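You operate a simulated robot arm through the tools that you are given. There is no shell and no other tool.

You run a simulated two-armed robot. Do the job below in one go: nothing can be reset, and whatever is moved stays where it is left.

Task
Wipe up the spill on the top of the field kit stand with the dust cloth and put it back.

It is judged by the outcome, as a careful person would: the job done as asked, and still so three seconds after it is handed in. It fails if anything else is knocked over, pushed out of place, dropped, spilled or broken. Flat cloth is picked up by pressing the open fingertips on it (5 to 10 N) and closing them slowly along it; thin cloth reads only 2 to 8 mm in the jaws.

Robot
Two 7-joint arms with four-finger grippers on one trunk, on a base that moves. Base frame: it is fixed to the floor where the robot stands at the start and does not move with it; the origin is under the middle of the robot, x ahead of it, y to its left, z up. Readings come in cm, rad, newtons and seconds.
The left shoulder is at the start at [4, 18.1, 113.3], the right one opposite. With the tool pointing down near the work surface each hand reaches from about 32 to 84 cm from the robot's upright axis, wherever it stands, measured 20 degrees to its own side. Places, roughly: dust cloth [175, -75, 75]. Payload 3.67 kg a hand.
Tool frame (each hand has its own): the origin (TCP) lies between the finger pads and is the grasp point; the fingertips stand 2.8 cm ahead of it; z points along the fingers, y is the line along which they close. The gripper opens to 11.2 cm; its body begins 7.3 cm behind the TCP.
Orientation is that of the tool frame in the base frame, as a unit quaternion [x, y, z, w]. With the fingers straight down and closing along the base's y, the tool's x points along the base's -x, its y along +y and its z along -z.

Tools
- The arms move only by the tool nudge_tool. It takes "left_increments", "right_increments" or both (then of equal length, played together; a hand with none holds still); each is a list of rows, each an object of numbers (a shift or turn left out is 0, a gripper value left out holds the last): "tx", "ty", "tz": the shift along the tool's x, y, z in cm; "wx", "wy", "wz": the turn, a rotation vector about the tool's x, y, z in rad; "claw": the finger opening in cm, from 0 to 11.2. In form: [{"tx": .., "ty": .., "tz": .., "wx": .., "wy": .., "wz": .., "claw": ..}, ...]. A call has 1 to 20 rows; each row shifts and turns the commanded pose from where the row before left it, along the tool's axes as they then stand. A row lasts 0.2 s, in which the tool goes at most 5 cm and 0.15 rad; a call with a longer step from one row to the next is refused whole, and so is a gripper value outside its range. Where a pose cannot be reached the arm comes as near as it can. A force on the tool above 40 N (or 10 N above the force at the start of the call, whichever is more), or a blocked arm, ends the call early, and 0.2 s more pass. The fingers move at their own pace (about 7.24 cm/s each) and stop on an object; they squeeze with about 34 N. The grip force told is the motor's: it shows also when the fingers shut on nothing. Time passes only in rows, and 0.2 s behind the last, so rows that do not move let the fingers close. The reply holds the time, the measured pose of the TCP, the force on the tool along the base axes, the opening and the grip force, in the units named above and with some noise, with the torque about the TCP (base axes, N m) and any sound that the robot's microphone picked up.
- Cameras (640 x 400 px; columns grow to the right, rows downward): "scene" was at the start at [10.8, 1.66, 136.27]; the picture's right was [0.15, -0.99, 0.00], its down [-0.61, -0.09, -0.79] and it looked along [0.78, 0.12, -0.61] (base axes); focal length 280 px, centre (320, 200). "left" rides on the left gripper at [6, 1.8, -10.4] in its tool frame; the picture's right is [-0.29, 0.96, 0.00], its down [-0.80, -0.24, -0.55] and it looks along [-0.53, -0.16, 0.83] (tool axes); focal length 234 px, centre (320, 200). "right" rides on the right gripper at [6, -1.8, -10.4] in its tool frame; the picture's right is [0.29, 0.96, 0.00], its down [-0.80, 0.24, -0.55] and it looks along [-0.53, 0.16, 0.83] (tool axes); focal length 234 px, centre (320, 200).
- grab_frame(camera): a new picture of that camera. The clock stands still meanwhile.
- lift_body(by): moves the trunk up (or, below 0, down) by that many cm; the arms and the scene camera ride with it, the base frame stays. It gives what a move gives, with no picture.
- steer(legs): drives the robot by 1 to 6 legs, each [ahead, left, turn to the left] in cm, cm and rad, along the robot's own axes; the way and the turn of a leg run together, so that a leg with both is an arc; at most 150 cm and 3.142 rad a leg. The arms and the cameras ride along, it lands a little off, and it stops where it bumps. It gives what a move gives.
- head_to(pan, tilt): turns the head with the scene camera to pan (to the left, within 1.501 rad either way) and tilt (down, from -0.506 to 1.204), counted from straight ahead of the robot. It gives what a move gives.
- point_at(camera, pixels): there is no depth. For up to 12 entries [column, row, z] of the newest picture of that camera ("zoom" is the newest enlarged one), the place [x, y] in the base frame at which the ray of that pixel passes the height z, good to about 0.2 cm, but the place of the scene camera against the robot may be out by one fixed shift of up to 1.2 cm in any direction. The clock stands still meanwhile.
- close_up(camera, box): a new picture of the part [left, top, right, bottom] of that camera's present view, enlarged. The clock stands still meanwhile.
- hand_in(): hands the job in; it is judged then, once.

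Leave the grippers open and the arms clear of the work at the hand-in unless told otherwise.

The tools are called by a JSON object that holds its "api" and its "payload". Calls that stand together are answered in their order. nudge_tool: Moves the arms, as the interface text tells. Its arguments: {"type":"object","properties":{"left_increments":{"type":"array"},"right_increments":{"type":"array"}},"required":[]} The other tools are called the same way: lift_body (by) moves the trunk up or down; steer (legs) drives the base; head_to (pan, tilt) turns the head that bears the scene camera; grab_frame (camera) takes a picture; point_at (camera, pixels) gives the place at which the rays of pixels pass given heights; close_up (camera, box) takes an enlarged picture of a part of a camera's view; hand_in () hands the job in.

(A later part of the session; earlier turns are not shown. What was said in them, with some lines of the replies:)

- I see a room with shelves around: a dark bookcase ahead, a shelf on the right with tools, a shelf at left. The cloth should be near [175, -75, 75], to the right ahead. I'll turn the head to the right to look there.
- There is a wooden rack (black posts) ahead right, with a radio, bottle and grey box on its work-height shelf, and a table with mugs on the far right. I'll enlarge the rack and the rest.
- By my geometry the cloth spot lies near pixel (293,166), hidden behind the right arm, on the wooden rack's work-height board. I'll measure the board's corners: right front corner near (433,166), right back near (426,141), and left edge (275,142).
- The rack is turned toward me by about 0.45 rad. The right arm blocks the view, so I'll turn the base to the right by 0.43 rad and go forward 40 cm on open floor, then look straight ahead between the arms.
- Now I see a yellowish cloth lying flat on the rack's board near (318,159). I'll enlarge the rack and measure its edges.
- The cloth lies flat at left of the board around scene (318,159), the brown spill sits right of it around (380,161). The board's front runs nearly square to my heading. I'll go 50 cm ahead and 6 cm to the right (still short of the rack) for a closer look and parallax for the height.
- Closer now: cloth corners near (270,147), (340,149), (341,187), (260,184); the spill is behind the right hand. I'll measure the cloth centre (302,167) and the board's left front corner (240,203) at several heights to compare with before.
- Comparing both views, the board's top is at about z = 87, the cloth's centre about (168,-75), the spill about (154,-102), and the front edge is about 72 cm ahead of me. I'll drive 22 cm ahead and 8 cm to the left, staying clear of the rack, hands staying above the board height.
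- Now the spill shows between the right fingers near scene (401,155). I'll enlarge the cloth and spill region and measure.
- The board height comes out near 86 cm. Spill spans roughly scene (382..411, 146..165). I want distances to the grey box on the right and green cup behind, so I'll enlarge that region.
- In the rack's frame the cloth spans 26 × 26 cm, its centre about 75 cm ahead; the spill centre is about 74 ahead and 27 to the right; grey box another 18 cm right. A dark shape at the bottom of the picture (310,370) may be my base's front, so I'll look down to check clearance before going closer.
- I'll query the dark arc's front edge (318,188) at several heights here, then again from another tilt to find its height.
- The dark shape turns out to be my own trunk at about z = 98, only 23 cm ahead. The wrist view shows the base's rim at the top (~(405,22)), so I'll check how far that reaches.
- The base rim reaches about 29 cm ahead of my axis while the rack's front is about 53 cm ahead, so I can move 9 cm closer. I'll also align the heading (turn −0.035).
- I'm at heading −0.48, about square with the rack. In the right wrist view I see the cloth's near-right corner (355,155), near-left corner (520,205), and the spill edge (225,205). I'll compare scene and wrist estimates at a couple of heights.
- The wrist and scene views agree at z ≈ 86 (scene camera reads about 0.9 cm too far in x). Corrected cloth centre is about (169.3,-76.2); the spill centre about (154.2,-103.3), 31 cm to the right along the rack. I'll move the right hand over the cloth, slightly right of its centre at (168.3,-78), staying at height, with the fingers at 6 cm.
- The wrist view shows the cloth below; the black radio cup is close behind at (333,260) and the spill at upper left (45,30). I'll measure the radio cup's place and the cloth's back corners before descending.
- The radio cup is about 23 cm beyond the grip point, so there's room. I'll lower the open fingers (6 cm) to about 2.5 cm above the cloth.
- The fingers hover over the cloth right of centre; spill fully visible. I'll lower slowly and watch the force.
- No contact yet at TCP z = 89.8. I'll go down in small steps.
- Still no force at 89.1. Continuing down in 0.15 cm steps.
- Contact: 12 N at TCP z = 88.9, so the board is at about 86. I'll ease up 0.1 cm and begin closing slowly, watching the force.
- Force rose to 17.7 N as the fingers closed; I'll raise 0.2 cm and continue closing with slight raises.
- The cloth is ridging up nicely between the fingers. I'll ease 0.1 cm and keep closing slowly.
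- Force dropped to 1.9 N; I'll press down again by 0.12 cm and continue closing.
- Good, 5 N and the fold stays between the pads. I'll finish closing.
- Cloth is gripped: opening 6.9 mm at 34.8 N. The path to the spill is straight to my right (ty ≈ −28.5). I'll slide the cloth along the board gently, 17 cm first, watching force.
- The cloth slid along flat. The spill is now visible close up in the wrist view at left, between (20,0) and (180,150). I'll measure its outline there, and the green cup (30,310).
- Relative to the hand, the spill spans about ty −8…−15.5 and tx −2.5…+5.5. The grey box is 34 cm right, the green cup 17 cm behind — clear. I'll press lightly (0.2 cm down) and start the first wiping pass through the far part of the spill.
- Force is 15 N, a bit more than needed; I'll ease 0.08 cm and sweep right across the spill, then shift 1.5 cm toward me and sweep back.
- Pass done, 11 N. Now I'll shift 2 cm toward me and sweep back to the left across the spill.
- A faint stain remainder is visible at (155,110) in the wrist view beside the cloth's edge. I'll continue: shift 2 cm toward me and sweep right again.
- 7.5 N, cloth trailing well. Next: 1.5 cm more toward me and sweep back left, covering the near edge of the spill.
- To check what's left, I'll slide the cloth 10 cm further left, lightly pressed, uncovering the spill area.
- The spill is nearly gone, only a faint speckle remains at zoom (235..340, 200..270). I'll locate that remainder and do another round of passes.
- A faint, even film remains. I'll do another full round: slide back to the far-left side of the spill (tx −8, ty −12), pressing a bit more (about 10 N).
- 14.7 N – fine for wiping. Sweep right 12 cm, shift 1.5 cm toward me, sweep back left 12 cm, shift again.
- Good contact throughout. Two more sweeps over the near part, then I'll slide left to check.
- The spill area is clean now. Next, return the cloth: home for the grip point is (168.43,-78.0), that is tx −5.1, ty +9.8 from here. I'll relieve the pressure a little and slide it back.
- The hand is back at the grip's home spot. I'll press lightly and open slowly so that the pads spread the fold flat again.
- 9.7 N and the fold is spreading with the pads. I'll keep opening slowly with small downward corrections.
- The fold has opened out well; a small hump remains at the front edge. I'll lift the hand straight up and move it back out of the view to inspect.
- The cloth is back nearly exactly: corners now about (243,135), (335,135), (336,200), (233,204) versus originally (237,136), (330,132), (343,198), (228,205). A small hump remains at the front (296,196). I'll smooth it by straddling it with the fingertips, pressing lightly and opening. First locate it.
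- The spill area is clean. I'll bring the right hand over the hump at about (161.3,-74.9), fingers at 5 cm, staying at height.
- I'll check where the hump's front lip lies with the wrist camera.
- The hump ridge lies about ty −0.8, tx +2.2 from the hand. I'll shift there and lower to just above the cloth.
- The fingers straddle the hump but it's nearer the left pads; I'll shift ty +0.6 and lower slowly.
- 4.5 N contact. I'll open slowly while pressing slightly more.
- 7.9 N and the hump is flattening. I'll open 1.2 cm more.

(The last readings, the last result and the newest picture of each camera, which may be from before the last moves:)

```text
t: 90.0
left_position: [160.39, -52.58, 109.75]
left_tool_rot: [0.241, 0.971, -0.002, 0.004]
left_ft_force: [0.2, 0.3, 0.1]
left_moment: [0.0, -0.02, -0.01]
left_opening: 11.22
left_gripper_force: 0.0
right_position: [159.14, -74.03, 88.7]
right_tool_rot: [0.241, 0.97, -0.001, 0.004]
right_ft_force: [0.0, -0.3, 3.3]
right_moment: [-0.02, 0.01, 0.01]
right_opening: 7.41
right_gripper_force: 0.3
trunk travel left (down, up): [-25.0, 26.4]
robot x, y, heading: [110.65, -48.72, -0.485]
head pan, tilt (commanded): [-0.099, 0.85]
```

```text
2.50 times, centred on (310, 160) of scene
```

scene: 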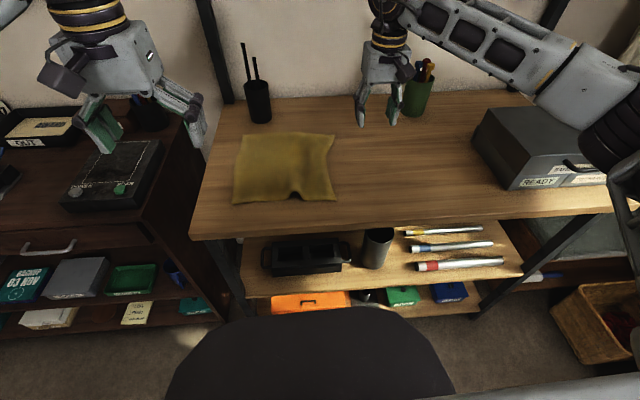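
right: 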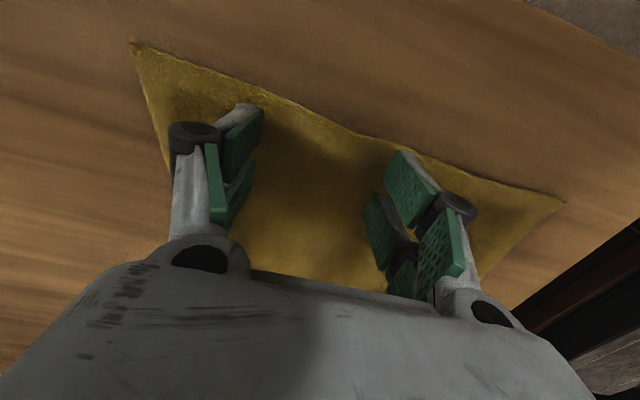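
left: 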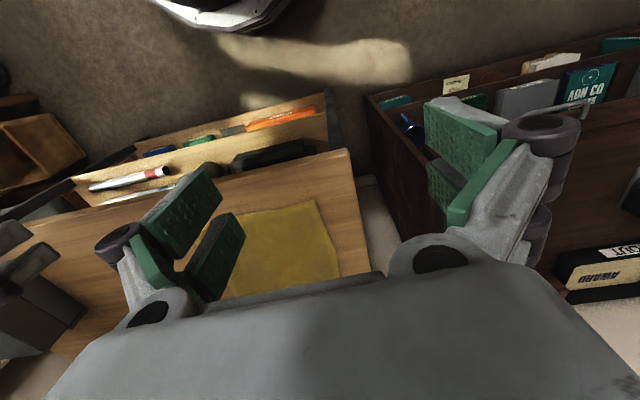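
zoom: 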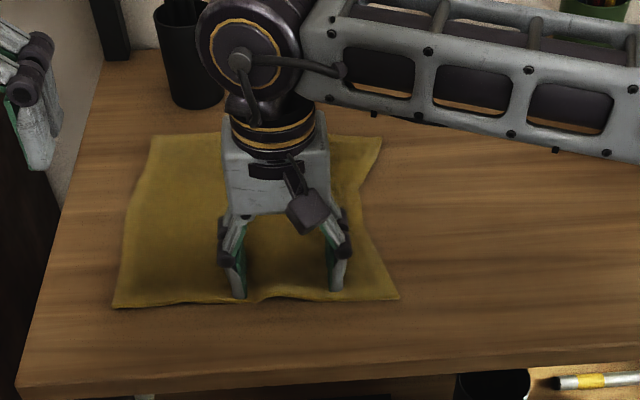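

The cloth lies flat now with its corners nearly exactly where they were. I'll lift the hand straight up.

{"api": "nudge_tool", "payload": {"right_increments": [{"tz": -0.3}, {"tz": -0.5}, {"tz": -1.0}, {"tz": -1.5}, {"tz": -1.5}, {"tz": -1.5}, {"tz": -1.5}, {"tz": -1.5}, {"tz": -1.5}, {"tz": -1.5}, {"tz": -1.5}, {"tz": -1.5}, {}]}}

{"api": "nudge_tool", "payload": {"right_increments": [{"tx": 1.0, "ty": -1.5, "claw": 9}, {"tx": 1.0, "ty": -1.5, "claw": 11.2}, {"tx": 1.0, "ty": -1.5}, {"tx": 1.0, "ty": -1.5}, {"tx": 1.0, "ty": -1.5}, {"tx": 1.0, "ty": -1.5}, {"tx": 1.0, "ty": -1.5}, {"tx": 1.0, "ty": -1.5}, {"tx": 1.0, "ty": -1.0}, {"tx": 1.0, "ty": -1.0}, {}]}}

{"api": "grab_frame", "payload": {"camera": "scene"}}

{"api": "close_up", "payload": {"camera": "scene", "box": [190, 80, 430, 240]}}

```text
t: 92.8
left_position: [160.55, -52.59, 109.61]
left_tool_rot: [0.24, 0.971, -0.001, 0.004]
left_ft_force: [-0.4, -0.4, 0.7]
left_moment: [0.0, -0.03, 0.03]
left_opening: 11.2
left_gripper_force: 0.1
right_position: [159.37, -74.16, 103.9]
right_tool_rot: [0.241, 0.971, -0.001, 0.003]
right_ft_force: [-0.3, 0.1, -1.1]
right_moment: [0.0, 0.01, -0.03]
right_opening: 7.4
right_gripper_force: 0.1
trunk travel left (down, up): [-25.0, 26.4]
robot x, y, heading: [110.62, -48.61, -0.489]
head pan, tilt (commanded): [-0.099, 0.85]
```

```text
t: 95.2
left_position: [160.49, -52.65, 109.67]
left_tool_rot: [0.24, 0.971, -0.002, 0.004]
left_ft_force: [-0.3, 0.6, -0.2]
left_moment: [0.02, 0.03, -0.01]
left_opening: 11.21
left_gripper_force: 0.0
right_position: [143.72, -81.85, 103.68]
right_tool_rot: [0.241, 0.971, -0.001, 0.004]
right_ft_force: [-0.1, 0.1, 0.1]
right_moment: [0.05, 0.01, 0.04]
right_opening: 11.24
right_gripper_force: 0.1
trunk travel left (down, up): [-25.0, 26.4]
robot x, y, heading: [110.7, -48.51, -0.49]
head pan, tilt (commanded): [-0.099, 0.85]
```

```text
taken
```

scene: 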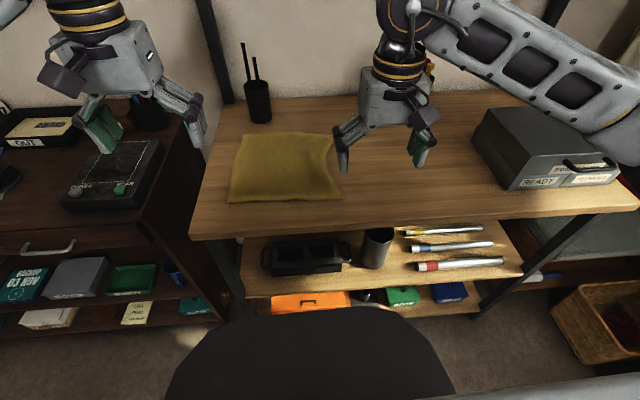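

```text
2.50 times, centred on (310, 160) of scene
```

zoom: 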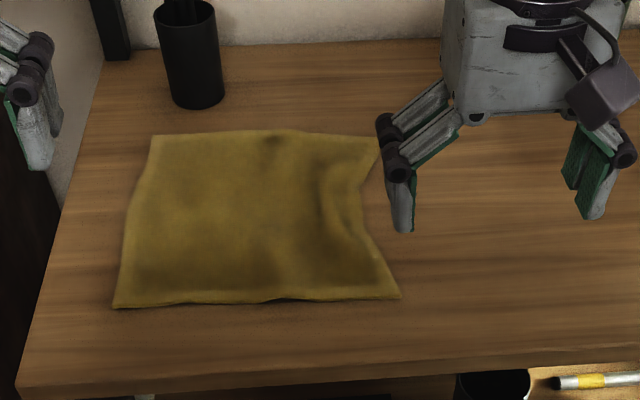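

The cloth lies flat in its place. I'll back the robot away 45 cm so both arms are clear of the stand, then inspect the whole board.

{"api": "steer", "payload": {"legs": [[-45, 0, 0]]}}

{"api": "head_to", "payload": {"pan": -0.05, "tilt": 0.6}}

{"api": "grab_frame", "payload": {"camera": "scene"}}

{"api": "close_up", "payload": {"camera": "scene", "box": [240, 90, 480, 240]}}

```text
t: 98.1
left_position: [119.72, -31.31, 109.65]
left_tool_rot: [0.245, 0.97, -0.001, 0.005]
left_ft_force: [0.2, 0.7, 0.1]
left_moment: [-0.01, -0.03, 0.0]
left_opening: 11.21
left_gripper_force: 0.1
right_position: [102.73, -60.54, 103.69]
right_tool_rot: [0.247, 0.969, -0.001, 0.004]
right_ft_force: [-0.4, -0.5, -0.1]
right_moment: [-0.02, -0.04, -0.02]
right_opening: 11.2
right_gripper_force: 0.1
trunk travel left (down, up): [-25.0, 26.4]
robot x, y, heading: [69.66, -26.71, -0.503]
head pan, tilt (commanded): [-0.099, 0.85]
```

```text
t: 98.8
left_position: [119.82, -31.35, 109.68]
left_tool_rot: [0.245, 0.97, -0.001, 0.005]
left_ft_force: [0.1, 0.2, 0.1]
left_moment: [0.0, 0.03, -0.02]
left_opening: 11.19
left_gripper_force: 0.1
right_position: [102.81, -60.47, 103.82]
right_tool_rot: [0.246, 0.969, -0.001, 0.004]
right_ft_force: [-0.2, 0.1, -0.1]
right_moment: [0.01, -0.02, 0.0]
right_opening: 11.21
right_gripper_force: 0.1
trunk travel left (down, up): [-25.0, 26.4]
robot x, y, heading: [70.6, -27.01, -0.494]
head pan, tilt (commanded): [-0.051, 0.6]
```

```text
taken
```

scene: 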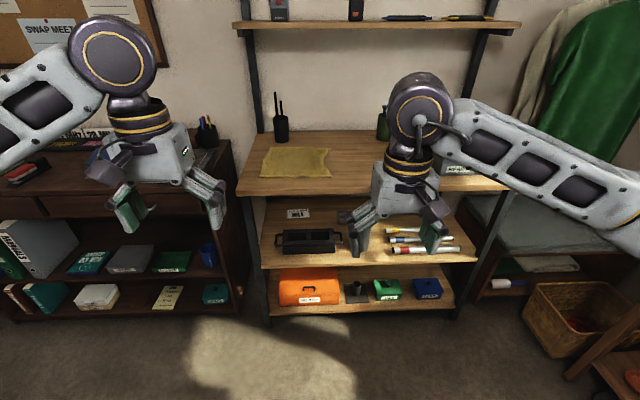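

```text
2.67 times, centred on (360, 165) of scene
```

zoom: 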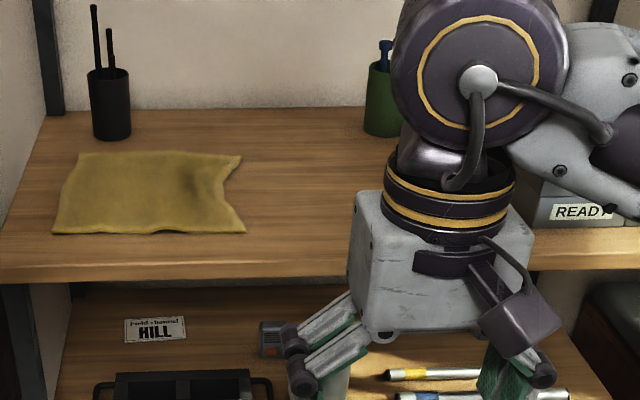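

The right arm hides the wiped area from here; I'll turn the base right by 0.35 so the view between the arms falls there.

{"api": "steer", "payload": {"legs": [[0, 0, -0.3]]}}

{"api": "head_to", "payload": {"pan": 0.15, "tilt": 0.6}}

{"api": "grab_frame", "payload": {"camera": "scene"}}

{"api": "close_up", "payload": {"camera": "scene", "box": [200, 90, 440, 240]}}

```text
t: 100.2
left_position: [116.4, -45.39, 109.61]
left_tool_rot: [0.383, 0.924, -0.003, 0.003]
left_ft_force: [-0.2, -0.9, 0.1]
left_moment: [-0.01, 0.0, 0.02]
left_opening: 11.2
left_gripper_force: 0.1
right_position: [91.74, -68.59, 103.69]
right_tool_rot: [0.382, 0.924, -0.001, 0.004]
right_ft_force: [-0.7, 0.0, 0.0]
right_moment: [0.02, -0.02, -0.02]
right_opening: 11.22
right_gripper_force: 0.1
trunk travel left (down, up): [-25.0, 26.4]
robot x, y, heading: [70.24, -27.04, -0.785]
head pan, tilt (commanded): [-0.051, 0.6]
```

```text
t: 101.0
left_position: [116.44, -45.17, 109.74]
left_tool_rot: [0.383, 0.924, -0.002, 0.003]
left_ft_force: [0.3, 0.4, -0.1]
left_moment: [0.0, -0.02, 0.0]
left_opening: 11.2
left_gripper_force: 0.1
right_position: [91.68, -68.53, 103.74]
right_tool_rot: [0.384, 0.924, -0.001, 0.004]
right_ft_force: [0.2, 0.0, -0.2]
right_moment: [-0.01, -0.01, 0.02]
right_opening: 11.2
right_gripper_force: 0.0
trunk travel left (down, up): [-25.0, 26.4]
robot x, y, heading: [70.15, -26.67, -0.789]
head pan, tilt (commanded): [0.15, 0.6]
```

```text
taken
```

scene: 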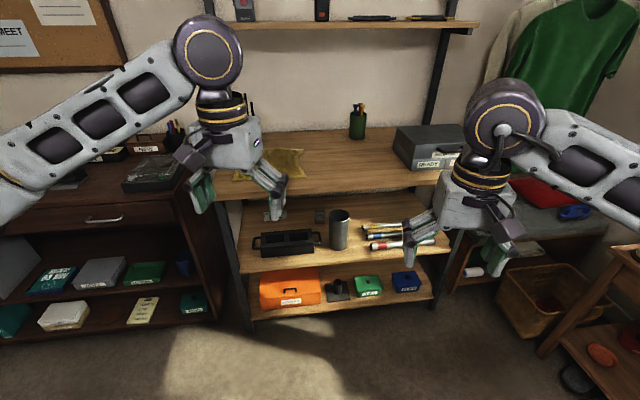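

```text
2.67 times, centred on (320, 165) of scene
```

zoom: 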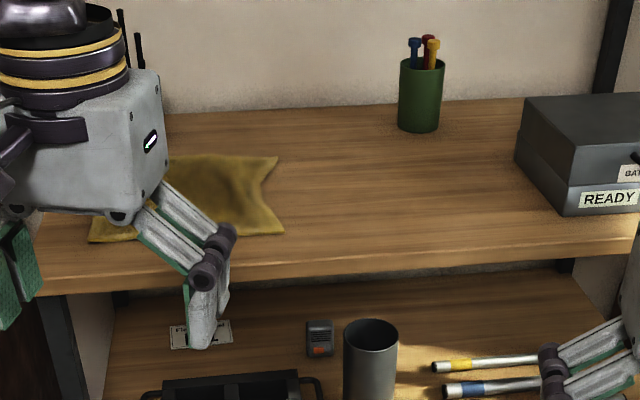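

The board between cloth, cup and box looks clean and everything stands in place. One closer look at the wiped spot.

{"api": "close_up", "payload": {"camera": "scene", "box": [290, 125, 400, 195]}}

```text
5.71 times, centred on (345, 160) of scene
```

zoom: 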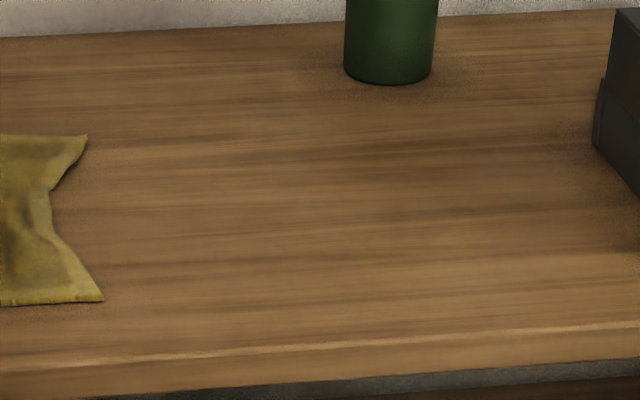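

The spill is gone, the cloth lies flat in its old place, nothing else moved, both grippers are open and the arms are clear. I hand the job in.

{"api": "hand_in", "payload": {}}

```text
The job is handed in.
```

I wiped up the spill on the field kit stand with the dust cloth and put the cloth back. I took the "field kit stand" to be the wooden rack with the radio cup and the grey battery box, since the cloth and the spill were both on it. I've handed the job in; the tool gave no verdict.

- **Spill:** it took two rounds of wiping. After the first, a faint film was left. After the second, a close-up showed clean wood.
- **Cloth:** it is flat again, with its front corners about where they started and the back ones within about 2 cm. One side still has a slight wrinkle.
- **Surroundings:** I saw nothing else moved or knocked over. The robot has backed away from the stand, with both grippers open and the arms clear.
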